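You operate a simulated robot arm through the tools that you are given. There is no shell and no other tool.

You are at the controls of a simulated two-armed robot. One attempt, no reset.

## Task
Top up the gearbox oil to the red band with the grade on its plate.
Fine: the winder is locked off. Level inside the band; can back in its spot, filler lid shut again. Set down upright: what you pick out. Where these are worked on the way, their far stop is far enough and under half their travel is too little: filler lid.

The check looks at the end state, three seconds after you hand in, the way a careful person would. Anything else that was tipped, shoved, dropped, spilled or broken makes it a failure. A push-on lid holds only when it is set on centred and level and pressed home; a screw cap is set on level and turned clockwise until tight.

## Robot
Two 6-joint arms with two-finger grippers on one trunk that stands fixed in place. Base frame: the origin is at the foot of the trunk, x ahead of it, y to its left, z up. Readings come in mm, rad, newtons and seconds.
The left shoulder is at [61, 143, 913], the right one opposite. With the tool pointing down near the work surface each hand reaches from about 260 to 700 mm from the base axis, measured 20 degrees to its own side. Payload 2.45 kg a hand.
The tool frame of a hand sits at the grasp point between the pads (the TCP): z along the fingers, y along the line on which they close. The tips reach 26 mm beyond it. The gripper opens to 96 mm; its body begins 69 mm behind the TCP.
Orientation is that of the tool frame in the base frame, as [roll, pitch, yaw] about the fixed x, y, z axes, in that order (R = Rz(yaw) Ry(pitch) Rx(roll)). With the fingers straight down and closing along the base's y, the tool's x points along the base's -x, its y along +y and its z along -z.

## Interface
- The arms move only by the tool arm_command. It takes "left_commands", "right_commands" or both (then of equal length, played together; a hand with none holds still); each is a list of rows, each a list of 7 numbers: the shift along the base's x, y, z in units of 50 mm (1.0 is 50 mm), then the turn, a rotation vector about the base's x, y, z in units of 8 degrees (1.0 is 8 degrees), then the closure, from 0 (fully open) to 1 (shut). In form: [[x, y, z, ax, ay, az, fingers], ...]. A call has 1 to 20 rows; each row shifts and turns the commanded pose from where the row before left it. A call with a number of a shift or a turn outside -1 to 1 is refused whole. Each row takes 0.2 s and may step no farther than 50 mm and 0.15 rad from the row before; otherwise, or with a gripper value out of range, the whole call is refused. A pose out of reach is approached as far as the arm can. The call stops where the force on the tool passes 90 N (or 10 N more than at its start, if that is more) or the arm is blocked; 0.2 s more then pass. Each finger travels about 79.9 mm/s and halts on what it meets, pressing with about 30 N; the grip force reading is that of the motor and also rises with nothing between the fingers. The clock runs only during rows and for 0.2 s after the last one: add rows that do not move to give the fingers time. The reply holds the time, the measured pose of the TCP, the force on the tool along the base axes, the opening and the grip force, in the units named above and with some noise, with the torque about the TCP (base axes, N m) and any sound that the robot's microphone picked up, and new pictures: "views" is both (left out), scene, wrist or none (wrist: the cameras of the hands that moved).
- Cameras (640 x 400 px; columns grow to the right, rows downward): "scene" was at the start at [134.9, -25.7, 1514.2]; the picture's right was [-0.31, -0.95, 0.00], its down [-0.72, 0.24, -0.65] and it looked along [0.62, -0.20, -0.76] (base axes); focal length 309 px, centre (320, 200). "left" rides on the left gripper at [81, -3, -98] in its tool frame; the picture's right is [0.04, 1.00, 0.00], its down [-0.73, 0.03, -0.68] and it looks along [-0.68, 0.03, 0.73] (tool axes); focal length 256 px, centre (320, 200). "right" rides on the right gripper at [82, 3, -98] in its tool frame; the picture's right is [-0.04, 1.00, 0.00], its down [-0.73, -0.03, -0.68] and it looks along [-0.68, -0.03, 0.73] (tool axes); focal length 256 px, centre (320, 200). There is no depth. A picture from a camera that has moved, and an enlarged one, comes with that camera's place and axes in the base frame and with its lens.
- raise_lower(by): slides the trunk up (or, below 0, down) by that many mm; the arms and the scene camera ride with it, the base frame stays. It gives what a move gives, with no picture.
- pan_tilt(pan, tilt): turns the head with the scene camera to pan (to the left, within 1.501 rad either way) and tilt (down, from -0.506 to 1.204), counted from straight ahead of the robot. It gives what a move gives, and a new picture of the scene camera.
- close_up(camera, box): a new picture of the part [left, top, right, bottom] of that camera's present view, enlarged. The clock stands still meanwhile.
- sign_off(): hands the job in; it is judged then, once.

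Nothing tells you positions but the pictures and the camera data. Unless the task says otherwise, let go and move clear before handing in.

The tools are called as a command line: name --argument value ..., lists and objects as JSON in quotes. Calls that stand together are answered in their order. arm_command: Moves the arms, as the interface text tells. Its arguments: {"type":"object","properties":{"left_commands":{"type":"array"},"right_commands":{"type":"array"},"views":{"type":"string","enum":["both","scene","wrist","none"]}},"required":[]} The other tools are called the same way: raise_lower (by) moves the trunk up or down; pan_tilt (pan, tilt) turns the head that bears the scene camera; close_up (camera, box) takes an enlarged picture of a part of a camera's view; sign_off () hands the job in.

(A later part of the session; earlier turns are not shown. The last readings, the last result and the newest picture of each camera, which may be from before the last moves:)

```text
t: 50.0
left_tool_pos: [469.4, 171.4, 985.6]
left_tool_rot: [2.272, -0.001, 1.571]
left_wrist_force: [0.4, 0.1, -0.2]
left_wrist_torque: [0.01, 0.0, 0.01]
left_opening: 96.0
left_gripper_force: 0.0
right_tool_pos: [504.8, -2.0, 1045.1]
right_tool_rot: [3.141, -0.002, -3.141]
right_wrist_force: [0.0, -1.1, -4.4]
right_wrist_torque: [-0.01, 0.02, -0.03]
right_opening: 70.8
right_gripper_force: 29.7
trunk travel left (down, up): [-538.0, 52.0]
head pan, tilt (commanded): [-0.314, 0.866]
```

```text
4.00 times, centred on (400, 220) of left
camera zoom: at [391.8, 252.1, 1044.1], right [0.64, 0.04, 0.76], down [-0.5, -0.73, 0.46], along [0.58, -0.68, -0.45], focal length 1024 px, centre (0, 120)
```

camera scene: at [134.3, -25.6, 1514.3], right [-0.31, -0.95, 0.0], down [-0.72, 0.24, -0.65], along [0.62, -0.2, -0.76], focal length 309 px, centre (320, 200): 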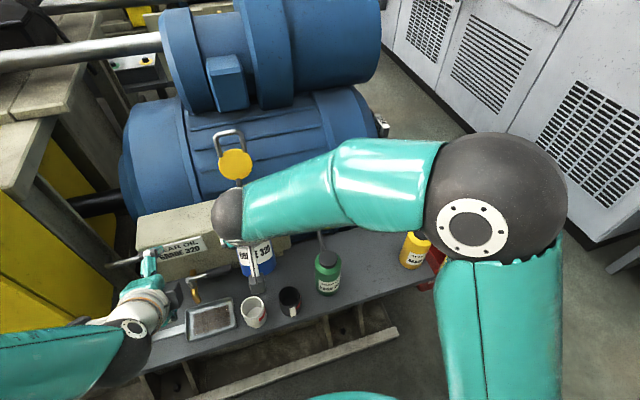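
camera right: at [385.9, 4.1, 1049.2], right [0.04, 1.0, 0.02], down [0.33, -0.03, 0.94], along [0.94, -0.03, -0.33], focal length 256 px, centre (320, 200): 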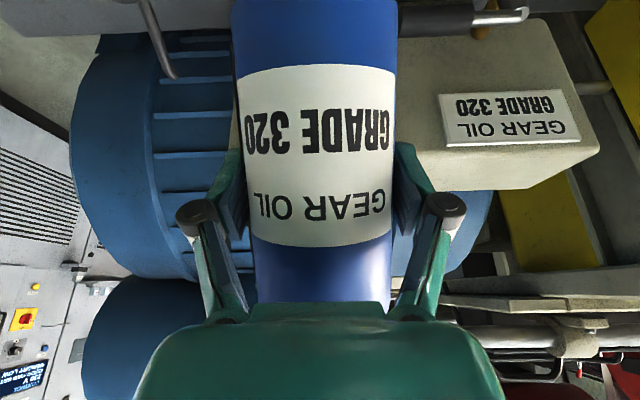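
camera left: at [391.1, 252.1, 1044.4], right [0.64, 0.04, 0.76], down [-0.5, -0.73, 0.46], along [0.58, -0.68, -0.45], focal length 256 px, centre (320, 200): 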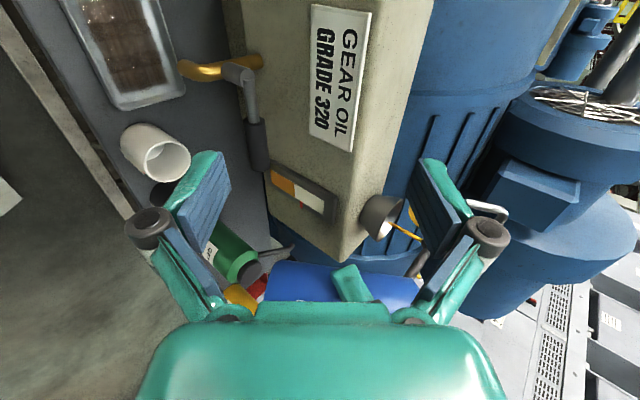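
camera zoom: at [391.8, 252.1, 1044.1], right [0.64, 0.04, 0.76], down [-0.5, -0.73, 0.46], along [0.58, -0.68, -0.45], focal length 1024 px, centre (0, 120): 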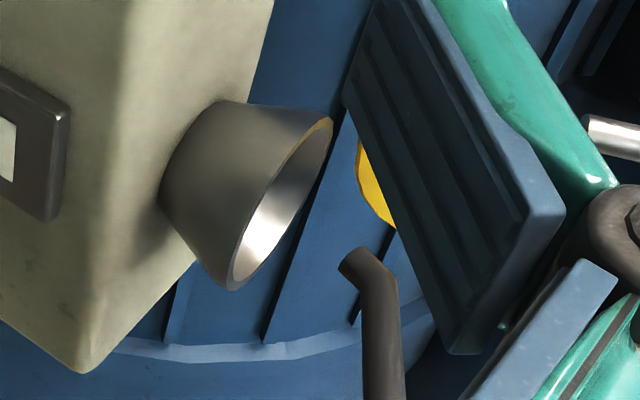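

The flow stopped with the level just touching the bottom edge of the band. A 4° step should bring it toward the middle.

arm_command --right_commands '[[0.056, 0.01, 0.188, 0, 0.5, 0, 1], [0, 0, 0, 0, 0, 0, 1], [0, 0, 0, 0, 0, 0, 1], [0, 0, 0, 0, 0, 0, 1], [0, 0, 0, 0, 0, 0, 1], [0, 0, 0, 0, 0, 0, 1]]' --views "none"

close_up --camera "left" --box '[285, 170, 325, 210]'

close_up --camera "left" --box '[350, 170, 450, 270]'

```text
t: 51.4
left_tool_pos: [470.7, 169.9, 985.8]
left_tool_rot: [2.27, 0.0, 1.571]
left_wrist_force: [-0.2, -0.6, 0.0]
left_wrist_torque: [0.02, 0.0, 0.01]
left_opening: 96.0
left_gripper_force: 0.0
right_tool_pos: [507.4, -0.1, 1052.9]
right_tool_rot: [-3.133, -0.065, -3.141]
right_wrist_force: [0.1, -0.3, -4.1]
right_wrist_torque: [0.01, 0.05, -0.01]
right_opening: 70.6
right_gripper_force: 30.5
trunk travel left (down, up): [-538.0, 52.0]
head pan, tilt (commanded): [-0.314, 0.866]
```

```text
10.00 times, centred on (305, 190) of left
camera zoom: at [391.8, 252.1, 1044.1], right [0.64, 0.04, 0.76], down [-0.5, -0.73, 0.46], along [0.58, -0.68, -0.45], focal length 2560 px, centre (470, 300)
```

zoom: 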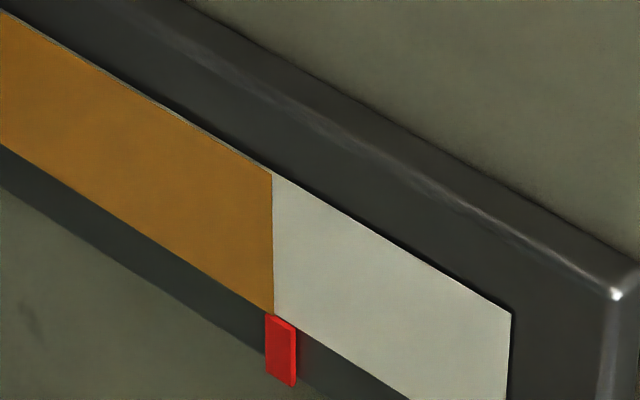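

```text
4.00 times, centred on (400, 220) of left
camera zoom: at [391.8, 252.1, 1044.1], right [0.64, 0.04, 0.76], down [-0.5, -0.73, 0.46], along [0.58, -0.68, -0.45], focal length 1024 px, centre (0, 120)
```

zoom: 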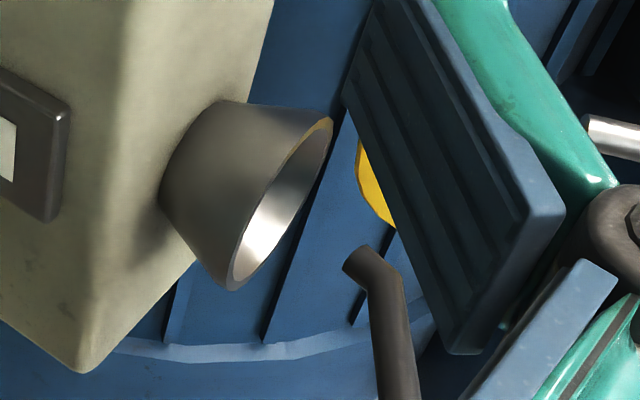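

The level is now about a third of the way into the band. One last small step of 2.4° should centre it.

arm_command --right_commands '[[0.04, 0, 0.115, 0, 0.3, 0, 1], [0, 0, 0, 0, 0, 0, 1], [0, 0, 0, 0, 0, 0, 1], [0, 0, 0, 0, 0, 0, 1], [0, 0, 0, 0, 0, 0, 1], [0, 0, 0, 0, 0, 0, 1]]' --views "none"

close_up --camera "left" --box '[285, 170, 325, 210]'

close_up --camera "left" --box '[350, 170, 450, 270]'

```text
t: 52.8
left_tool_pos: [470.1, 169.5, 985.8]
left_tool_rot: [2.271, 0.0, 1.572]
left_wrist_force: [0.0, 0.5, 0.3]
left_wrist_torque: [-0.04, 0.03, 0.02]
left_opening: 96.1
left_gripper_force: 0.1
right_tool_pos: [513.0, -7.3, 1055.5]
right_tool_rot: [-3.116, -0.094, -3.141]
right_wrist_force: [-1.1, 0.1, -4.6]
right_wrist_torque: [0.0, -0.02, -0.05]
right_opening: 71.1
right_gripper_force: 30.7
right hand out of reach, approached as far as the arm can: row 1
trunk travel left (down, up): [-538.0, 52.0]
head pan, tilt (commanded): [-0.314, 0.866]
```

```text
10.00 times, centred on (305, 190) of left
camera zoom: at [391.8, 252.1, 1044.1], right [0.64, 0.04, 0.76], down [-0.5, -0.73, 0.46], along [0.58, -0.68, -0.45], focal length 2560 px, centre (470, 300)
```

zoom: 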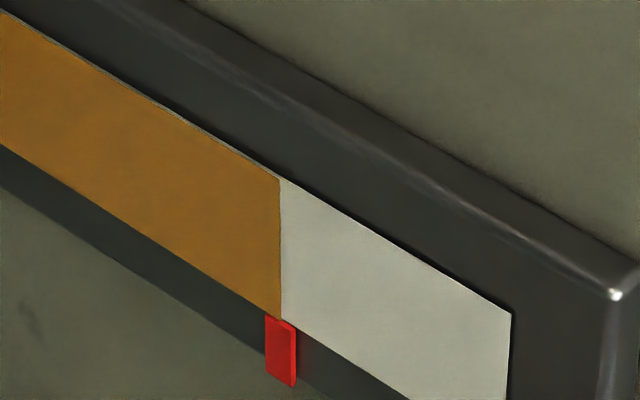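

```text
4.00 times, centred on (400, 220) of left
camera zoom: at [391.8, 252.1, 1044.1], right [0.64, 0.04, 0.76], down [-0.5, -0.73, 0.46], along [0.58, -0.68, -0.45], focal length 1024 px, centre (0, 120)
```

zoom: 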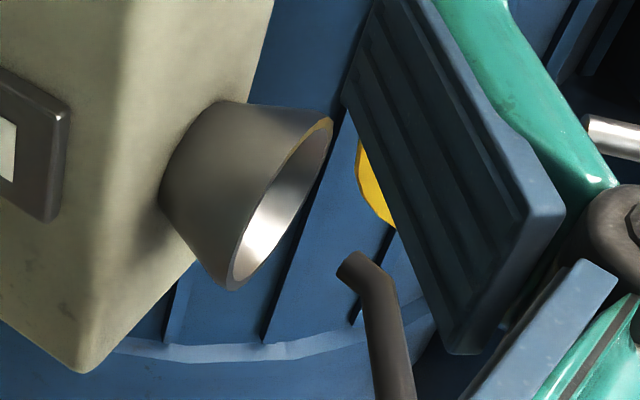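

The level sits in the middle of the red band and the flow has stopped. I'll tilt the can back upright over the funnel, correcting the small y and roll deviation from the reach limit.

arm_command --right_commands '[[-0.17, 0.146, -0.21, 0.18, -0.675, 0, 1], [-0.07, 0, -0.36, 0, -1, 0, 1], [0, 0, -0.34, 0, -1, 0, 1], [0.03, 0, -0.2, 0, -1, 0, 1], [0.06, 0, 0.2, 0, -1, 0, 1], [0.06, 0, 0.24, 0, -1, 0, 1], [0.06, 0, 0.26, 0, -1, 0, 1], [0.06, 0, 0.26, 0, -1, 0, 1], [0, 0, 0.08, 0, -0.5, 0, 1]]' --views "both"

close_up --camera "left" --box '[285, 170, 325, 210]'

close_up --camera "left" --box '[320, 150, 460, 290]'

```text
t: 54.8
left_tool_pos: [470.8, 170.6, 985.6]
left_tool_rot: [2.273, 0.0, 1.57]
left_wrist_force: [0.1, 0.8, 0.0]
left_wrist_torque: [0.04, -0.01, 0.01]
left_opening: 96.0
left_gripper_force: 0.0
right_tool_pos: [513.7, 0.6, 1053.5]
right_tool_rot: [3.117, 1.031, -3.139]
right_wrist_force: [0.0, 0.5, -4.6]
right_wrist_torque: [0.01, 0.04, -0.01]
right_opening: 71.0
right_gripper_force: 29.8
trunk travel left (down, up): [-538.0, 52.0]
head pan, tilt (commanded): [-0.314, 0.866]
camera scene: at [135.2, -25.5, 1514.2], right [-0.31, -0.95, 0.0], down [-0.73, 0.24, -0.65], along [0.62, -0.2, -0.76], focal length 309 px, centre (320, 200)
camera right: at [389.0, 2.5, 1034.2], right [0.0, 1.0, 0.05], down [-0.2, -0.05, 0.98], along [0.98, -0.01, 0.2], focal length 256 px, centre (320, 200)
```

scene: 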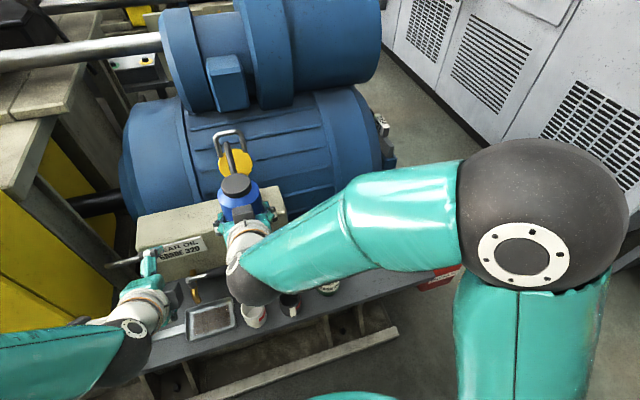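
right: 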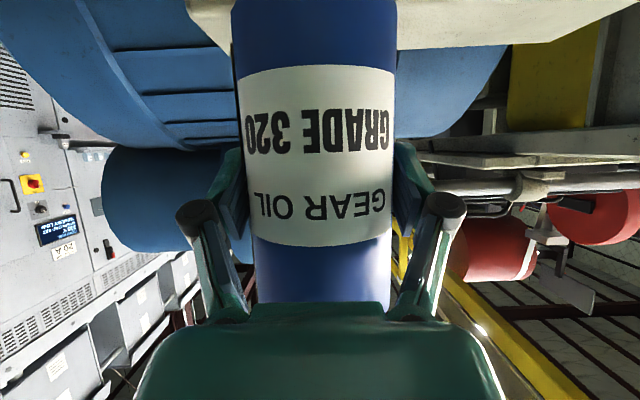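

```text
10.00 times, centred on (305, 190) of left
camera zoom: at [391.7, 252.2, 1044.1], right [0.64, 0.04, 0.76], down [-0.5, -0.73, 0.46], along [0.58, -0.68, -0.45], focal length 2560 px, centre (470, 300)
```

zoom: 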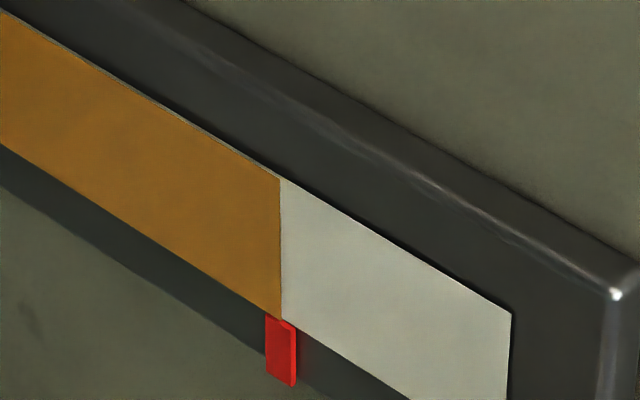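

```text
2.86 times, centred on (390, 220) of left
camera zoom: at [391.7, 252.2, 1044.1], right [0.64, 0.04, 0.76], down [-0.5, -0.73, 0.46], along [0.58, -0.68, -0.45], focal length 731 px, centre (120, 143)
```

zoom: 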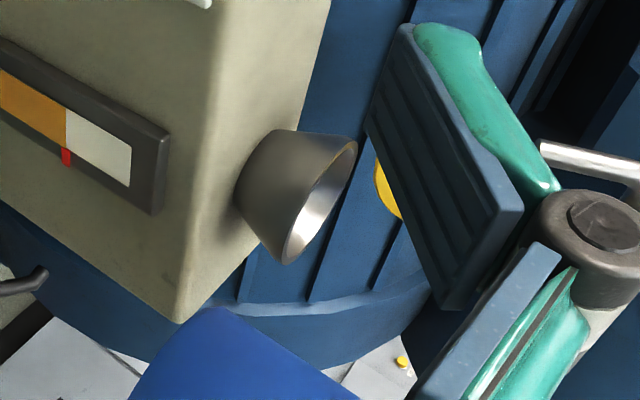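

The gauge is holding mid-band and nothing was spilled. The right hand's orientation is off by about 1–1.5° from the pick pose, so I'll correct that before carrying the can back.

arm_command --right_commands '[[0, 0, 0, -0.088, -0.115, -0.153, 1], [0, 0, 0, 0, 0, 0, 1]]' --views "wrist"

```text
t: 55.4
left_tool_pos: [469.9, 170.7, 985.7]
left_tool_rot: [2.273, 0.0, 1.572]
left_wrist_force: [0.4, 0.4, -0.3]
left_wrist_torque: [-0.03, -0.02, 0.0]
left_opening: 95.8
left_gripper_force: 0.0
right_tool_pos: [513.9, 0.8, 1052.4]
right_tool_rot: [3.141, 1.045, -3.14]
right_wrist_force: [-0.1, 0.3, -3.9]
right_wrist_torque: [-0.01, 0.03, -0.02]
right_opening: 70.8
right_gripper_force: 29.9
trunk travel left (down, up): [-538.0, 52.0]
head pan, tilt (commanded): [-0.314, 0.866]
camera right: at [390.0, 4.7, 1032.2], right [0.02, 1.0, 0.03], down [-0.22, -0.03, 0.98], along [0.98, -0.03, 0.22], focal length 256 px, centre (320, 200)
```

right: 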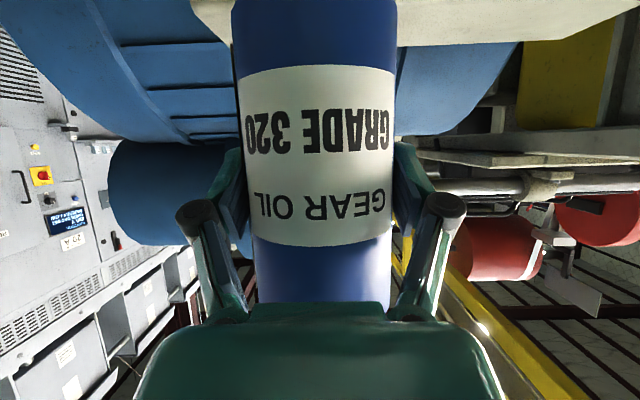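

The orientation matches the pick pose again. The camera poses show the offset back to the pick spot is (-1.9, -310.4, -336.7) mm. I'll carry it back across at height first.

arm_command --right_commands '[[0, -0.3, 0, 0, 0, 0, 1], [0, -0.6, 0, 0, 0, 0, 1], [0, -0.7, 0, 0, 0, 0, 1], [0, -0.7, 0, 0, 0, 0, 1], [0, -0.7, 0, 0, 0, 0, 1], [0, -0.7, 0, 0, 0, 0, 1], [0, -0.7, 0, 0, 0, 0, 1], [-0.02, -0.7, 0, 0, 0, 0, 1], [-0.018, -0.6, 0, 0, 0, 0, 1], [0, -0.508, 0, 0, 0, 0, 1], [0, 0, 0, 0, 0, 0, 1]]' --views "both"

close_up --camera "scene" --box '[180, 120, 300, 270]'

```text
t: 57.8
left_tool_pos: [469.4, 170.2, 985.1]
left_tool_rot: [2.272, -0.001, 1.57]
left_wrist_force: [1.0, -0.8, -0.7]
left_wrist_torque: [-0.02, 0.0, -0.01]
left_opening: 95.8
left_gripper_force: 0.1
right_tool_pos: [512.0, -310.4, 1051.9]
right_tool_rot: [3.141, 1.045, -3.141]
right_wrist_force: [-0.6, 0.2, -4.1]
right_wrist_torque: [0.03, 0.01, -0.01]
right_opening: 71.1
right_gripper_force: 29.3
trunk travel left (down, up): [-538.0, 52.0]
head pan, tilt (commanded): [-0.314, 0.866]
camera scene: at [135.1, -25.5, 1514.2], right [-0.31, -0.95, 0.0], down [-0.73, 0.24, -0.65], along [0.62, -0.2, -0.76], focal length 309 px, centre (320, 200)
camera right: at [386.8, -306.3, 1032.3], right [0.02, 1.0, 0.03], down [-0.22, -0.03, 0.98], along [0.98, -0.03, 0.22], focal length 256 px, centre (320, 200)
```

scene: 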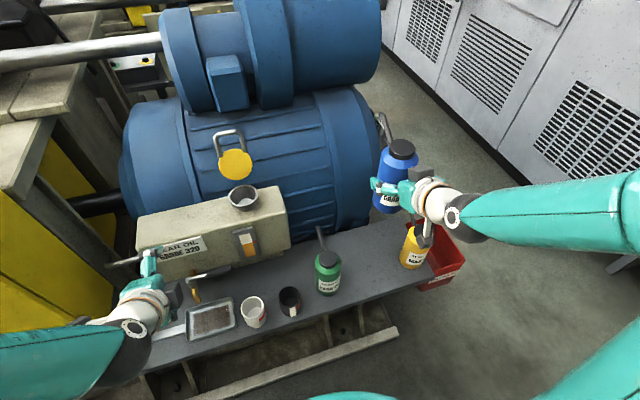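
right: 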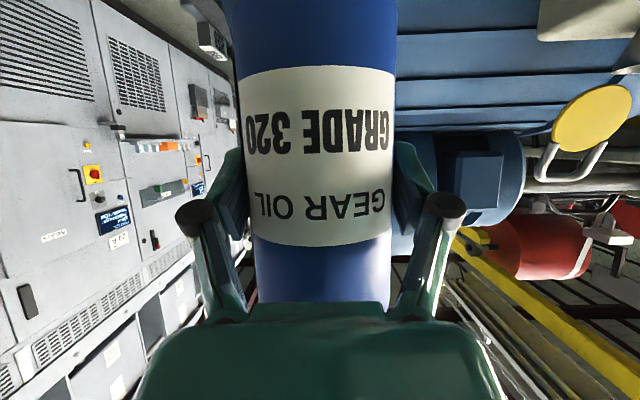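

```text
2.67 times, centred on (240, 195) of scene
camera zoom: at [135.1, -25.5, 1514.2], right [-0.31, -0.95, 0.0], down [-0.73, 0.24, -0.65], along [0.62, -0.2, -0.76], focal length 824 px, centre (533, 213)
```

zoom: 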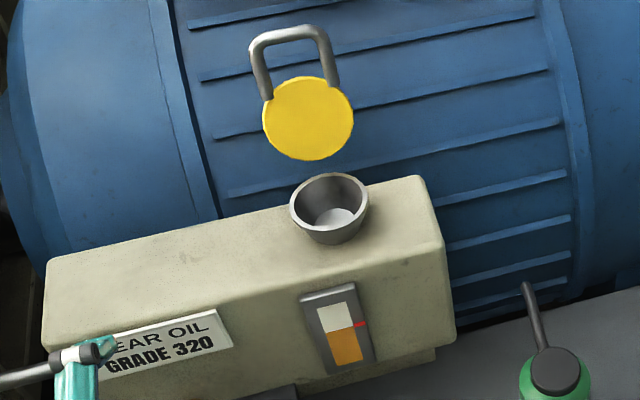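

The level also looks good from the scene camera. I'll apply a 1 mm trim in x/y and lower the can to about 5 mm above its spot.

arm_command --right_commands '[[0.026, 0.012, -0.4, 0, 0, 0, 1], [0, 0, -0.7, 0, 0, 0, 1], [0, 0, -0.7, 0, 0, 0, 1], [0, 0, -0.7, 0, 0, 0, 1], [0, 0, -0.7, 0, 0, 0, 1], [0, 0, -0.7, 0, 0, 0, 1], [0, 0, -0.7, 0, 0, 0, 1], [0, 0, -0.7, 0, 0, 0, 1], [0, 0, -0.6, 0, 0, 0, 1], [0, 0, -0.5, 0, 0, 0, 1], [0, 0, -0.23, 0, 0, 0, 1], [0, 0, 0, 0, 0, 0, 1]]' --views "both"

close_up --camera "scene" --box '[300, 190, 480, 310]'

close_up --camera "scene" --box '[230, 220, 265, 262]'

```text
t: 60.4
left_tool_pos: [470.7, 170.2, 985.5]
left_tool_rot: [2.273, 0.002, 1.569]
left_wrist_force: [-0.3, 0.8, -0.2]
left_wrist_torque: [-0.01, 0.03, -0.02]
left_opening: 95.9
left_gripper_force: 0.0
right_tool_pos: [512.2, -311.9, 721.5]
right_tool_rot: [-3.139, 1.046, -3.141]
right_wrist_force: [0.2, -0.2, -4.4]
right_wrist_torque: [-0.03, 0.03, 0.0]
right_opening: 71.2
right_gripper_force: 30.1
trunk travel left (down, up): [-538.0, 52.0]
head pan, tilt (commanded): [-0.314, 0.866]
camera scene: at [135.3, -25.8, 1514.2], right [-0.31, -0.95, 0.0], down [-0.73, 0.24, -0.65], along [0.62, -0.2, -0.76], focal length 309 px, centre (320, 200)
camera right: at [387.5, -307.6, 700.1], right [0.02, 1.0, 0.03], down [-0.22, -0.03, 0.98], along [0.98, -0.03, 0.22], focal length 256 px, centre (320, 200)
```

scene: 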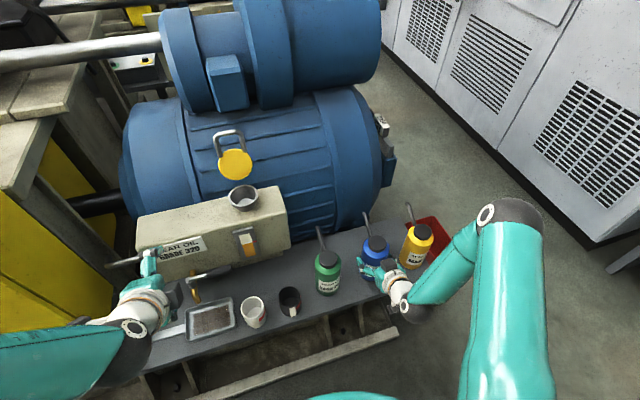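
right: 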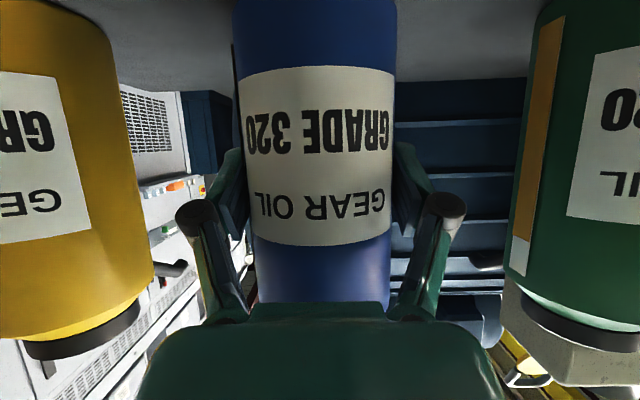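

```text
3.33 times, centred on (390, 250) of scene
camera zoom: at [135.3, -25.8, 1514.2], right [-0.31, -0.95, 0.0], down [-0.73, 0.24, -0.65], along [0.62, -0.2, -0.76], focal length 1030 px, centre (87, 33)
```

zoom: 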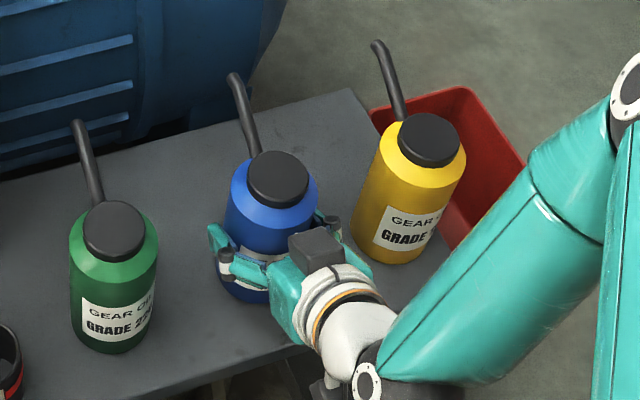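

```text
9.52 times, centred on (248, 241) of scene
camera zoom: at [135.3, -25.8, 1514.2], right [-0.31, -0.95, 0.0], down [-0.73, 0.24, -0.65], along [0.62, -0.2, -0.76], focal length 2943 px, centre (1010, -190)
```

zoom: 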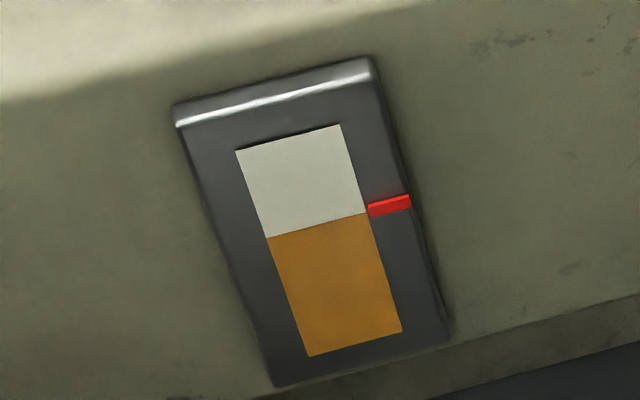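

From both views the level sits within the band. Before releasing the can I'll trim x/y and lower it the last few millimetres, watching the force.

arm_command --right_commands '[[0.012, 0.038, -0.03, 0, 0, 0, 1], [0, 0, -0.03, 0, 0, 0, 1], [0, 0, 0, 0, 0, 0, 1]]' --views "wrist"

```text
t: 61.2
left_tool_pos: [471.0, 170.6, 985.1]
left_tool_rot: [2.271, 0.0, 1.572]
left_wrist_force: [0.1, -0.2, -1.1]
left_wrist_torque: [-0.01, 0.04, 0.03]
left_opening: 96.0
left_gripper_force: 0.1
right_tool_pos: [514.6, -309.5, 719.0]
right_tool_rot: [3.142, 1.045, -3.14]
right_wrist_force: [0.2, 0.4, -4.5]
right_wrist_torque: [-0.01, 0.02, -0.01]
right_opening: 71.1
right_gripper_force: 30.6
trunk travel left (down, up): [-538.0, 52.0]
head pan, tilt (commanded): [-0.314, 0.866]
camera right: at [388.8, -304.9, 697.7], right [0.02, 1.0, 0.03], down [-0.22, -0.03, 0.98], along [0.98, -0.03, 0.22], focal length 256 px, centre (320, 200)
```

right: 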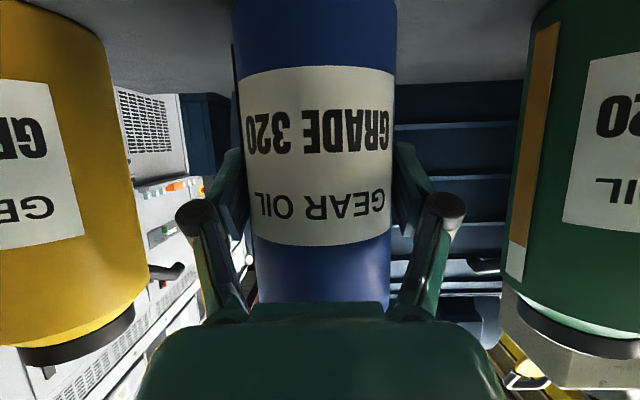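

arm_command --right_commands '[[-0.01, -0.012, -0.02, 0, 0, 0, 1], [0, 0, -0.02, 0, 0, 0, 1], [0, 0, 0, 0, 0, 0, 1]]' --views "wrist"

```text
t: 62.0
left_tool_pos: [469.9, 169.5, 985.3]
left_tool_rot: [2.272, 0.001, 1.571]
left_wrist_force: [-0.7, 0.5, -0.2]
left_wrist_torque: [0.01, 0.02, -0.01]
left_opening: 95.7
left_gripper_force: 0.1
right_tool_pos: [514.6, -308.8, 717.1]
right_tool_rot: [3.14, 1.047, -3.14]
right_wrist_force: [-0.7, 0.3, -3.3]
right_wrist_torque: [0.0, -0.01, -0.04]
right_opening: 70.9
right_gripper_force: 29.9
trunk travel left (down, up): [-538.0, 52.0]
head pan, tilt (commanded): [-0.314, 0.866]
camera right: at [389.2, -304.9, 696.5], right [0.02, 1.0, 0.03], down [-0.22, -0.03, 0.98], along [0.98, -0.03, 0.22], focal length 256 px, centre (320, 200)
```

right: 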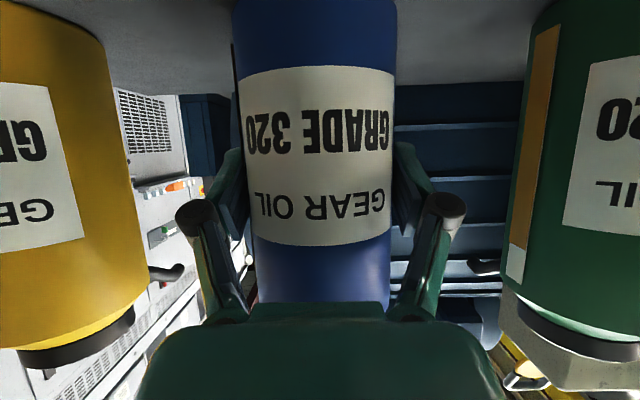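

arm_command --right_commands '[[-0.01, -0.006, -0.02, 0, 0, 0, 1], [0, 0, -0.02, 0, 0, 0, 1], [0, 0, 0, 0, 0, 0, 1]]' --views "none"

```text
t: 62.8
left_tool_pos: [469.9, 170.3, 986.3]
left_tool_rot: [2.272, -0.001, 1.57]
left_wrist_force: [0.8, 0.3, 0.4]
left_wrist_torque: [-0.03, 0.01, -0.05]
left_opening: 96.0
left_gripper_force: 0.1
right_tool_pos: [514.1, -310.4, 717.6]
right_tool_rot: [-3.14, 1.046, -3.142]
right_wrist_force: [-1.2, 0.5, 2.3]
right_wrist_torque: [0.31, 0.13, 0.06]
right_opening: 71.0
right_gripper_force: 30.0
trunk travel left (down, up): [-538.0, 52.0]
head pan, tilt (commanded): [-0.314, 0.866]
```

The can is resting on the bench, with the force reversed to +2.3 N. I'll release it gently.

arm_command --right_commands '[[0, 0, 0, 0, 0, 0, 0.24], [0, 0, 0, 0, 0, 0, 0.15], [0, 0, 0, 0, 0, 0, 0], [0, 0, 0, 0, 0, 0, 0]]' --views "both"

close_up --camera "scene" --box '[300, 190, 480, 310]'

```text
t: 63.8
left_tool_pos: [469.6, 170.8, 985.7]
left_tool_rot: [2.273, -0.001, 1.572]
left_wrist_force: [0.1, -0.6, 0.5]
left_wrist_torque: [0.01, -0.01, 0.01]
left_opening: 96.0
left_gripper_force: 0.0
right_tool_pos: [513.7, -309.0, 715.6]
right_tool_rot: [-3.139, 1.045, -3.139]
right_wrist_force: [-0.2, 1.4, 0.9]
right_wrist_torque: [0.0, 0.01, 0.0]
right_opening: 96.2
right_gripper_force: 0.1
trunk travel left (down, up): [-538.0, 52.0]
head pan, tilt (commanded): [-0.314, 0.866]
camera scene: at [134.9, -25.6, 1514.2], right [-0.31, -0.95, 0.0], down [-0.72, 0.24, -0.65], along [0.62, -0.2, -0.76], focal length 309 px, centre (320, 200)
camera right: at [388.6, -305.0, 695.1], right [0.02, 1.0, 0.03], down [-0.22, -0.03, 0.98], along [0.98, -0.03, 0.22], focal length 256 px, centre (320, 200)
```

scene: 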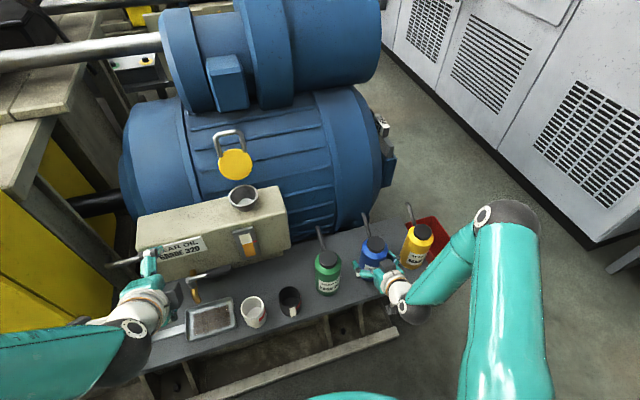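
right: 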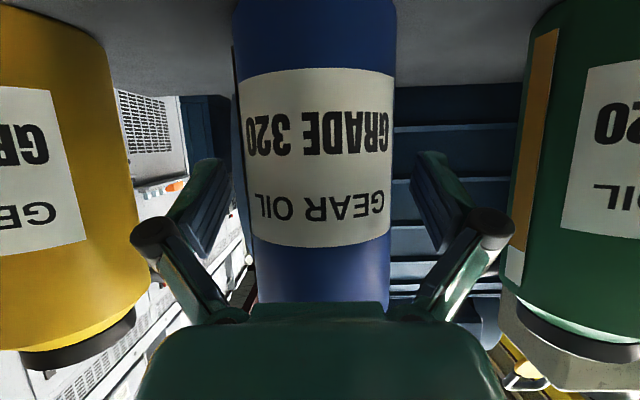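

```text
3.33 times, centred on (390, 250) of scene
camera zoom: at [134.9, -25.6, 1514.2], right [-0.31, -0.95, 0.0], down [-0.72, 0.24, -0.65], along [0.62, -0.2, -0.76], focal length 1030 px, centre (87, 33)
```

zoom: 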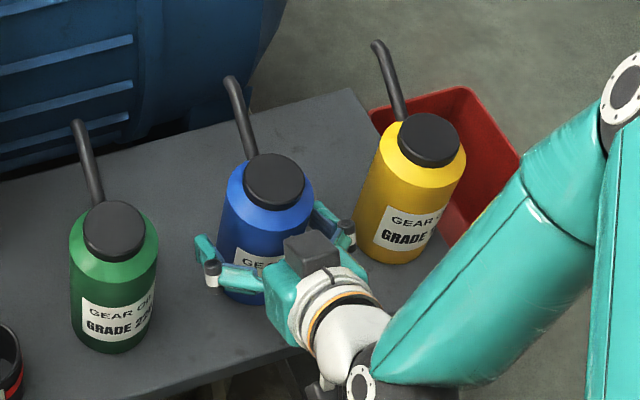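

The can stands upright in its spot, within about 2 mm of the original. I'll raise the right hand straight up clear of it.

arm_command --right_commands '[[0, 0, 0.2, 0, 0, 0, 0], [0, 0, 0.5, 0, 0, 0, 0], [0, 0, 0.7, 0, 0, 0, 0], [0, 0, 0.7, 0, 0, 0, 0], [0, 0, 0.7, 0, 0, 0, 0], [0, 0, 0.7, 0, 0, 0, 0]]' --views "both"

close_up --camera "scene" --box '[300, 190, 480, 310]'

```text
t: 65.2
left_tool_pos: [469.2, 171.2, 985.2]
left_tool_rot: [2.27, 0.0, 1.572]
left_wrist_force: [-0.3, 0.7, 1.0]
left_wrist_torque: [-0.01, -0.03, -0.03]
left_opening: 95.9
left_gripper_force: 0.1
right_tool_pos: [512.8, -308.7, 887.9]
right_tool_rot: [-3.14, 1.045, -3.14]
right_wrist_force: [0.6, 0.3, -0.1]
right_wrist_torque: [0.01, -0.03, 0.01]
right_opening: 96.1
right_gripper_force: 0.1
trunk travel left (down, up): [-538.0, 52.0]
head pan, tilt (commanded): [-0.314, 0.866]
camera scene: at [134.0, -25.1, 1514.3], right [-0.31, -0.95, 0.0], down [-0.72, 0.23, -0.65], along [0.62, -0.2, -0.76], focal length 309 px, centre (320, 200)
camera right: at [388.2, -304.1, 868.0], right [0.02, 1.0, 0.03], down [-0.22, -0.03, 0.98], along [0.98, -0.03, 0.22], focal length 256 px, centre (320, 200)
```

scene: 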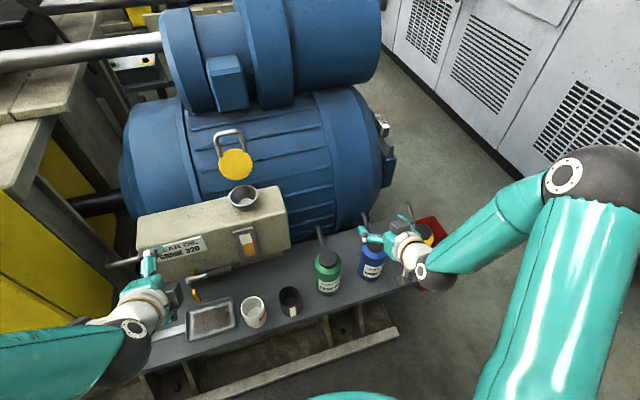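
right: 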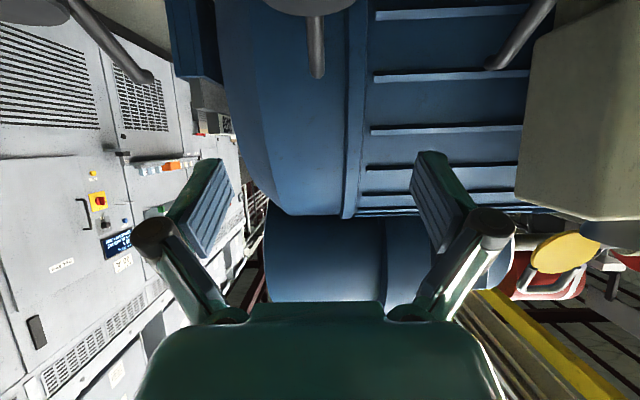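

```text
3.33 times, centred on (390, 250) of scene
camera zoom: at [134.0, -25.1, 1514.3], right [-0.31, -0.95, 0.0], down [-0.72, 0.23, -0.65], along [0.62, -0.2, -0.76], focal length 1030 px, centre (87, 33)
```

zoom: 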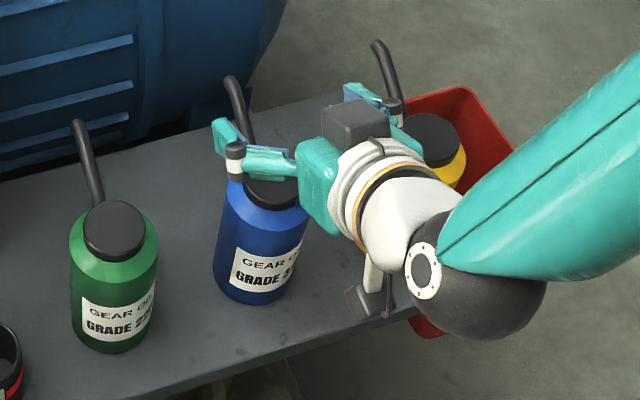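

Everything is clear. I'll bring the right hand's camera, at gauge height, in front of the sight glass for a parallax-free reading.

arm_command --right_commands '[[0, 0.6, 0.1, 0, 0, 0, 0], [0, 0.8, 0, 0, 0, 0, 0], [0, 0.8, 0, 0, 0, 0, 0], [0, 0.8, 0, 0, 0, 0, 0], [0, 0.8, 0, 0, 0, 0, 0], [0, 0.8, 0, 0, 0, 0, 0], [0, 0.6, 0, 0, 0, 0, 0], [0, 0, 0, 0, 0, 0, 0]]' --views "both"

```text
t: 67.0
left_tool_pos: [469.7, 170.4, 986.2]
left_tool_rot: [2.271, 0.001, 1.571]
left_wrist_force: [0.0, -0.3, -0.8]
left_wrist_torque: [-0.01, -0.02, 0.0]
left_opening: 95.8
left_gripper_force: 0.1
right_tool_pos: [512.2, -45.6, 898.1]
right_tool_rot: [3.142, 1.045, -3.142]
right_wrist_force: [-0.4, -0.2, 0.1]
right_wrist_torque: [-0.03, 0.01, 0.0]
right_opening: 95.9
right_gripper_force: 0.0
trunk travel left (down, up): [-538.0, 52.0]
head pan, tilt (commanded): [-0.314, 0.866]
camera scene: at [134.8, -25.8, 1514.2], right [-0.31, -0.95, 0.0], down [-0.72, 0.24, -0.65], along [0.62, -0.2, -0.76], focal length 309 px, centre (320, 200)
camera right: at [387.1, -42.2, 877.2], right [0.02, 1.0, 0.03], down [-0.22, -0.03, 0.98], along [0.98, -0.03, 0.22], focal length 256 px, centre (320, 200)
```

scene: 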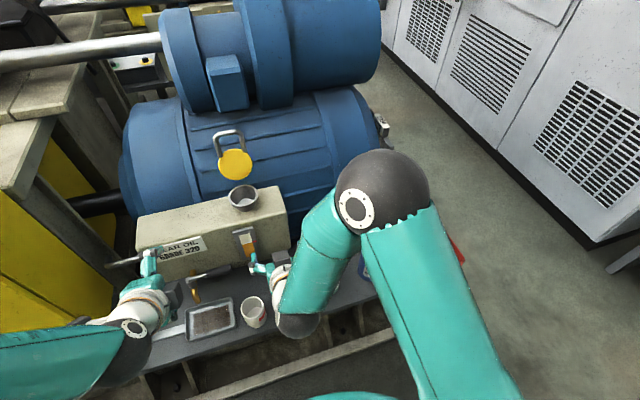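
right: 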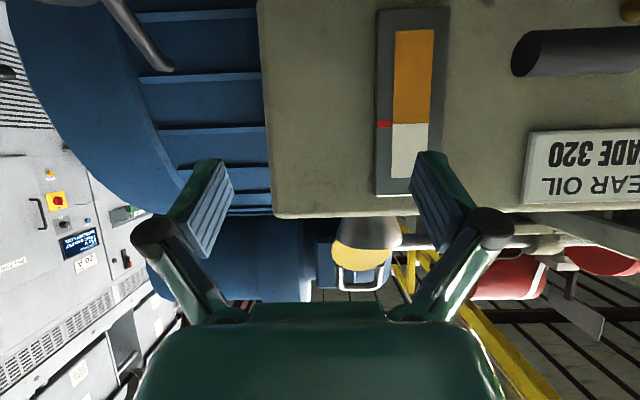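

close_up --camera "right" --box '[365, 85, 450, 160]'

close_up --camera "right" --box '[370, 105, 410, 140]'

```text
5.33 times, centred on (408, 122) of right
camera zoom: at [387.1, -42.2, 877.2], right [0.02, 1.0, 0.03], down [-0.22, -0.03, 0.98], along [0.98, -0.03, 0.22], focal length 1365 px, centre (-147, 613)
```

zoom: 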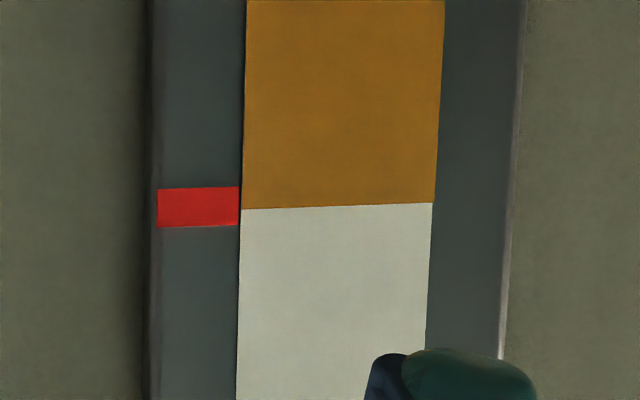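

```text
11.43 times, centred on (390, 122) of right
camera zoom: at [387.1, -42.2, 877.2], right [0.02, 1.0, 0.03], down [-0.22, -0.03, 0.98], along [0.98, -0.03, 0.22], focal length 2926 px, centre (-480, 1086)
```

zoom: 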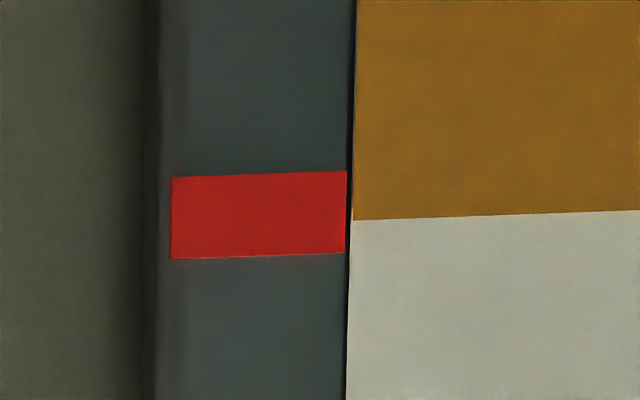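

From level, the oil line sits at about 60% of the band height, well inside it. Now I'll retreat the right hand to its side and bring the left hand back toward the open lid's handle.

arm_command --left_commands '[[0.22, 0, 0.8, 0, 0, 0, 0.55], [0.22, 0, 0.8, 0, 0, 0, 0.55], [0.22, 0, 0.8, 0, 0, 0, 0.55], [0.22, 0, 0.8, 0, 0, 0, 0.55], [0.22, 0, 0.8, 0, 0, 0, 0.55], [0.4, -0.75, 0.02, 0, 0, 0, 0.55], [0.4, -0.75, 0.02, 0, 0, 0, 0.55], [0.4, -0.75, 0.02, 0, 0, 0, 0.55], [0.4, -0.75, 0.02, 0, 0, 0, 0.55]]' --right_commands '[[0, -0.8, 0.1, 0, 0, 0, 0], [0, -0.8, 0.1, 0, 0, 0, 0], [0, -0.8, 0.1, 0, 0, 0, 0], [0, -0.8, 0.1, 0, 0, 0, 0], [0, -0.8, 0.1, 0, 0, 0, 0], [-0.2, -0.4, 0.6, 0, 0, 0, 0], [-0.2, -0.4, 0.6, 0, 0, 0, 0], [-0.2, -0.4, 0.6, 0, 0, 0, 0], [-0.2, -0.4, 0.6, 0, 0, 0, 0]]' --views "both"

```text
t: 69.0
left_tool_pos: [601.8, 20.7, 1188.8]
left_tool_rot: [2.269, -0.002, 1.572]
left_wrist_force: [-0.9, -0.1, 0.3]
left_wrist_torque: [0.01, -0.01, 0.0]
left_opening: 43.3
left_gripper_force: 0.1
right_tool_pos: [468.2, -326.7, 1038.0]
right_tool_rot: [3.14, 1.042, 3.141]
right_wrist_force: [0.1, -0.3, -0.3]
right_wrist_torque: [0.02, -0.01, 0.01]
right_opening: 96.1
right_gripper_force: 0.1
trunk travel left (down, up): [-538.0, 52.0]
head pan, tilt (commanded): [-0.314, 0.866]
camera scene: at [133.9, -26.7, 1514.3], right [-0.31, -0.95, 0.0], down [-0.72, 0.24, -0.65], along [0.62, -0.2, -0.76], focal length 309 px, centre (320, 200)
camera right: at [343.3, -323.3, 1017.9], right [0.02, 1.0, 0.03], down [-0.22, -0.03, 0.98], along [0.98, -0.03, 0.22], focal length 256 px, centre (320, 200)
camera left: at [522.7, 101.9, 1247.3], right [0.64, 0.04, 0.77], down [-0.5, -0.73, 0.46], along [0.58, -0.68, -0.45], focal length 256 px, centre (320, 200)
```

scene: 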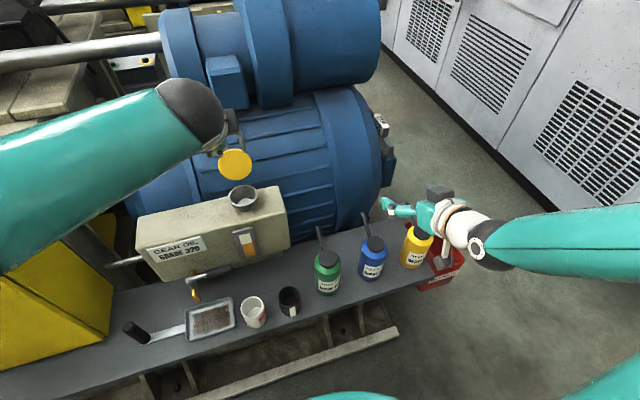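
right: 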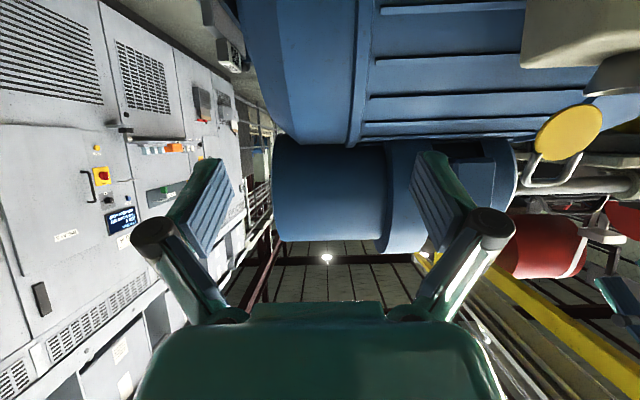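
left: 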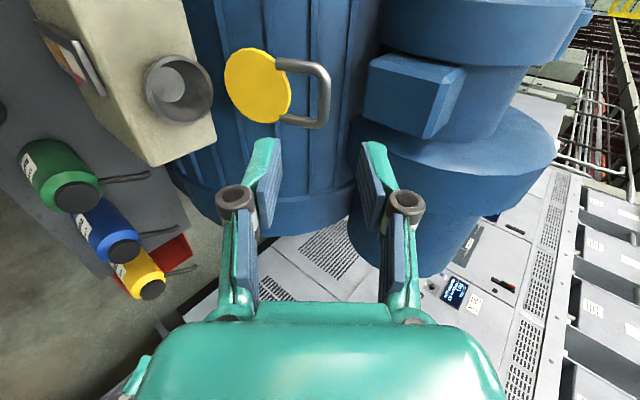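

arm_command --left_commands '[[0.82, -0.2, -0.6, 0, 0, 0, 0.55], [0.82, -0.19, -0.59, 0, 0, 0, 0.55], [0, 0, 0, 0, 0, 0, 0.55]]' --views "wrist"

close_up --camera "left" --box '[200, 30, 420, 210]'

```text
refused: row 1 steps farther than a row can; nothing moved
```

```text
2.22 times, centred on (310, 120) of left
camera zoom: at [522.7, 101.9, 1247.3], right [0.64, 0.04, 0.77], down [-0.5, -0.73, 0.46], along [0.58, -0.68, -0.45], focal length 569 px, centre (342, 378)
```

zoom: 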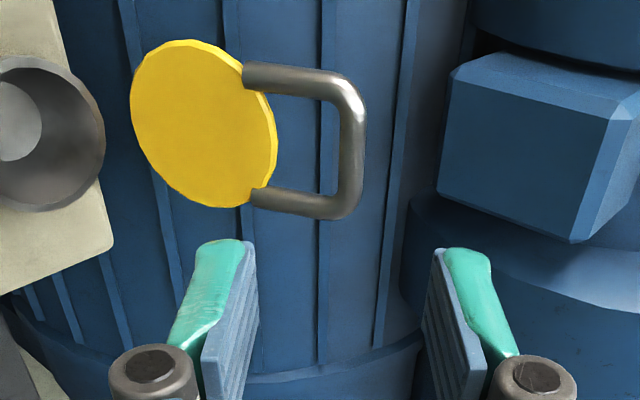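

That row stepped slightly too far, so I'll split it into smaller ones. The handle is clearly in view ahead of the fingers.

arm_command --left_commands '[[0.55, -0.135, -0.4, 0, 0, 0, 0.55], [0.55, -0.135, -0.4, 0, 0, 0, 0.55], [0.54, -0.13, -0.39, 0, 0, 0, 0.55], [0, 0, 0, 0, 0, 0, 0.55]]' --views "wrist"

close_up --camera "left" --box '[200, 30, 420, 210]'

```text
t: 70.0
left_tool_pos: [686.3, -0.6, 1129.2]
left_tool_rot: [2.268, 0.0, 1.571]
left_wrist_force: [0.4, -0.1, -0.2]
left_wrist_torque: [-0.01, -0.01, 0.05]
left_opening: 43.2
left_gripper_force: 0.1
right_tool_pos: [468.0, -327.0, 1039.4]
right_tool_rot: [-3.141, 1.045, -3.14]
right_wrist_force: [-0.3, 0.4, 0.0]
right_wrist_torque: [-0.02, -0.02, 0.0]
right_opening: 95.9
right_gripper_force: 0.2
trunk travel left (down, up): [-538.0, 52.0]
head pan, tilt (commanded): [-0.314, 0.866]
camera left: at [607.6, 80.6, 1187.8], right [0.64, 0.04, 0.77], down [-0.5, -0.73, 0.46], along [0.58, -0.68, -0.45], focal length 256 px, centre (320, 200)
```

left: 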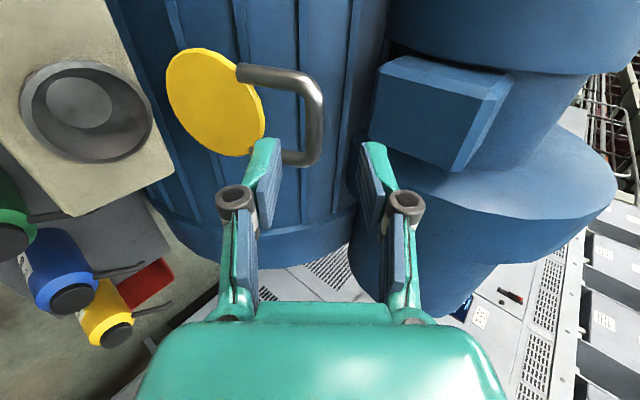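

```text
2.22 times, centred on (310, 120) of left
camera zoom: at [607.6, 80.6, 1187.8], right [0.64, 0.04, 0.77], down [-0.5, -0.73, 0.46], along [0.58, -0.68, -0.45], focal length 569 px, centre (342, 378)
```

zoom: 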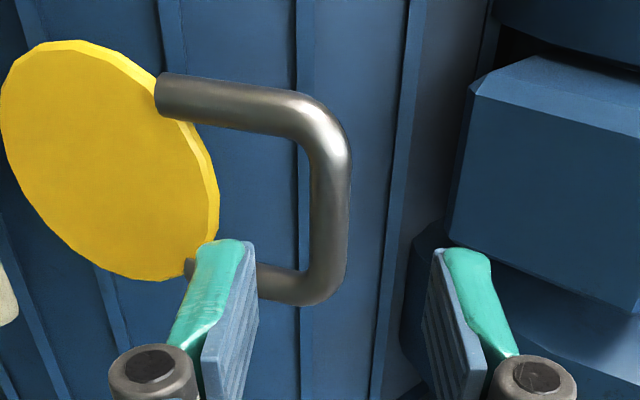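

The fingers line up with the bar as before. I'll advance along the tool axis and grip.

arm_command --left_commands '[[0.31, 0.01, -0.28, 0, 0, 0, 0.55], [0.31, 0.01, -0.28, 0, 0, 0, 0.55], [0.3, 0.01, -0.28, 0, 0, 0, 0.55], [0, 0, 0, 0, 0, 0, 0.7], [0, 0, 0, 0, 0, 0, 1], [0, 0, 0, 0, 0, 0, 1], [0, 0, 0, 0, 0, 0, 1]]' --views "both"

close_up --camera "left" --box '[200, 50, 420, 230]'

```text
t: 71.6
left_tool_pos: [729.7, 1.7, 1088.4]
left_tool_rot: [2.272, -0.004, 1.572]
left_wrist_force: [-12.2, 0.7, -12.4]
left_wrist_torque: [-0.05, 0.01, 0.11]
left_opening: 10.3
left_gripper_force: 37.8
right_tool_pos: [468.5, -325.0, 1039.3]
right_tool_rot: [-3.139, 1.045, -3.139]
right_wrist_force: [-0.9, 0.8, 0.0]
right_wrist_torque: [0.02, -0.02, 0.02]
right_opening: 96.0
right_gripper_force: 0.0
trunk travel left (down, up): [-538.0, 52.0]
head pan, tilt (commanded): [-0.314, 0.866]
camera scene: at [134.2, -25.5, 1514.1], right [-0.31, -0.95, 0.0], down [-0.72, 0.24, -0.65], along [0.62, -0.2, -0.76], focal length 309 px, centre (320, 200)
camera left: at [651.6, 81.9, 1146.9], right [0.65, 0.04, 0.76], down [-0.5, -0.73, 0.46], along [0.58, -0.68, -0.46], focal length 256 px, centre (320, 200)
```

scene: 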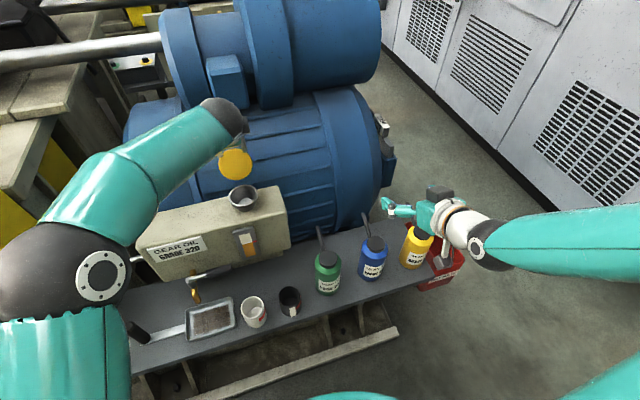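
left: 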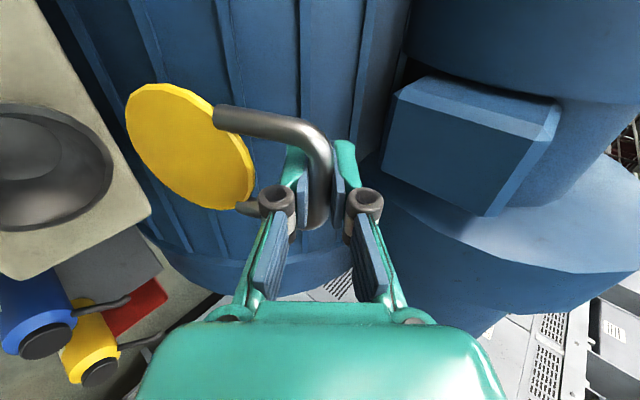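

```text
2.22 times, centred on (310, 140) of left
camera zoom: at [651.6, 81.9, 1146.9], right [0.65, 0.04, 0.76], down [-0.5, -0.73, 0.46], along [0.58, -0.68, -0.46], focal length 569 px, centre (342, 333)
```

zoom: 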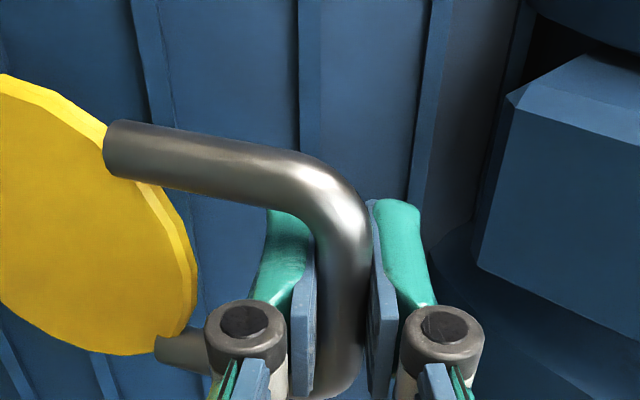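

The bar is gripped. From the opening data I've fitted the hinge at (683, 977) with a 119 mm radius, so I'll close the lid along that arc and check partway.

arm_command --left_commands '[[-0.314, 0, 0.116, 0, -0.358, 0, 1], [-0.326, 0, 0.07, 0, -0.358, 0, 1], [-0.334, 0, 0.026, 0, -0.358, 0, 1], [-0.333, 0, -0.02, 0, -0.358, 0, 1]]' --views "both"

```text
t: 72.6
left_tool_pos: [668.4, 0.3, 1095.4]
left_tool_rot: [2.076, -0.001, 1.569]
left_wrist_force: [1.3, 0.0, -18.0]
left_wrist_torque: [0.03, 0.1, -0.01]
left_opening: 10.0
left_gripper_force: 37.5
right_tool_pos: [471.0, -326.9, 1037.6]
right_tool_rot: [3.139, 1.043, -3.14]
right_wrist_force: [-0.5, 0.8, 0.0]
right_wrist_torque: [0.0, 0.02, 0.01]
right_opening: 96.0
right_gripper_force: 0.1
trunk travel left (down, up): [-538.0, 52.0]
head pan, tilt (commanded): [-0.314, 0.866]
camera scene: at [137.7, -25.7, 1513.9], right [-0.31, -0.95, 0.0], down [-0.73, 0.24, -0.65], along [0.61, -0.2, -0.76], focal length 309 px, centre (320, 200)
camera left: at [579.6, 82.0, 1139.0], right [0.48, 0.04, 0.87], down [-0.58, -0.73, 0.35], along [0.65, -0.68, -0.33], focal length 256 px, centre (320, 200)
```

scene: 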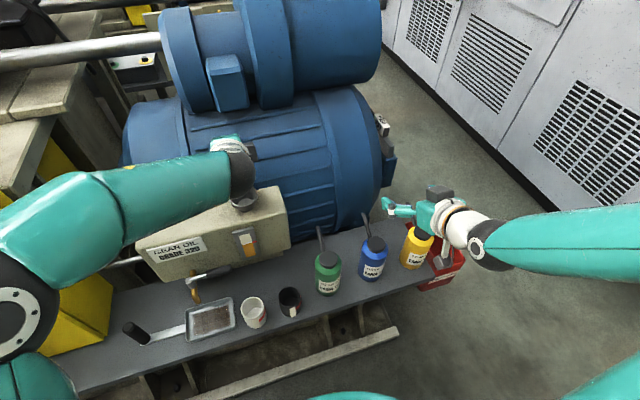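
left: 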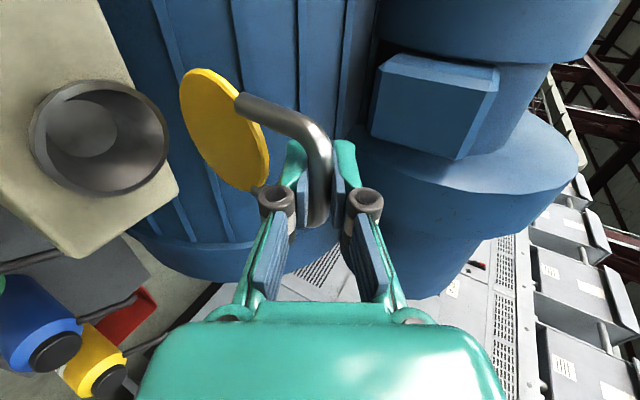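

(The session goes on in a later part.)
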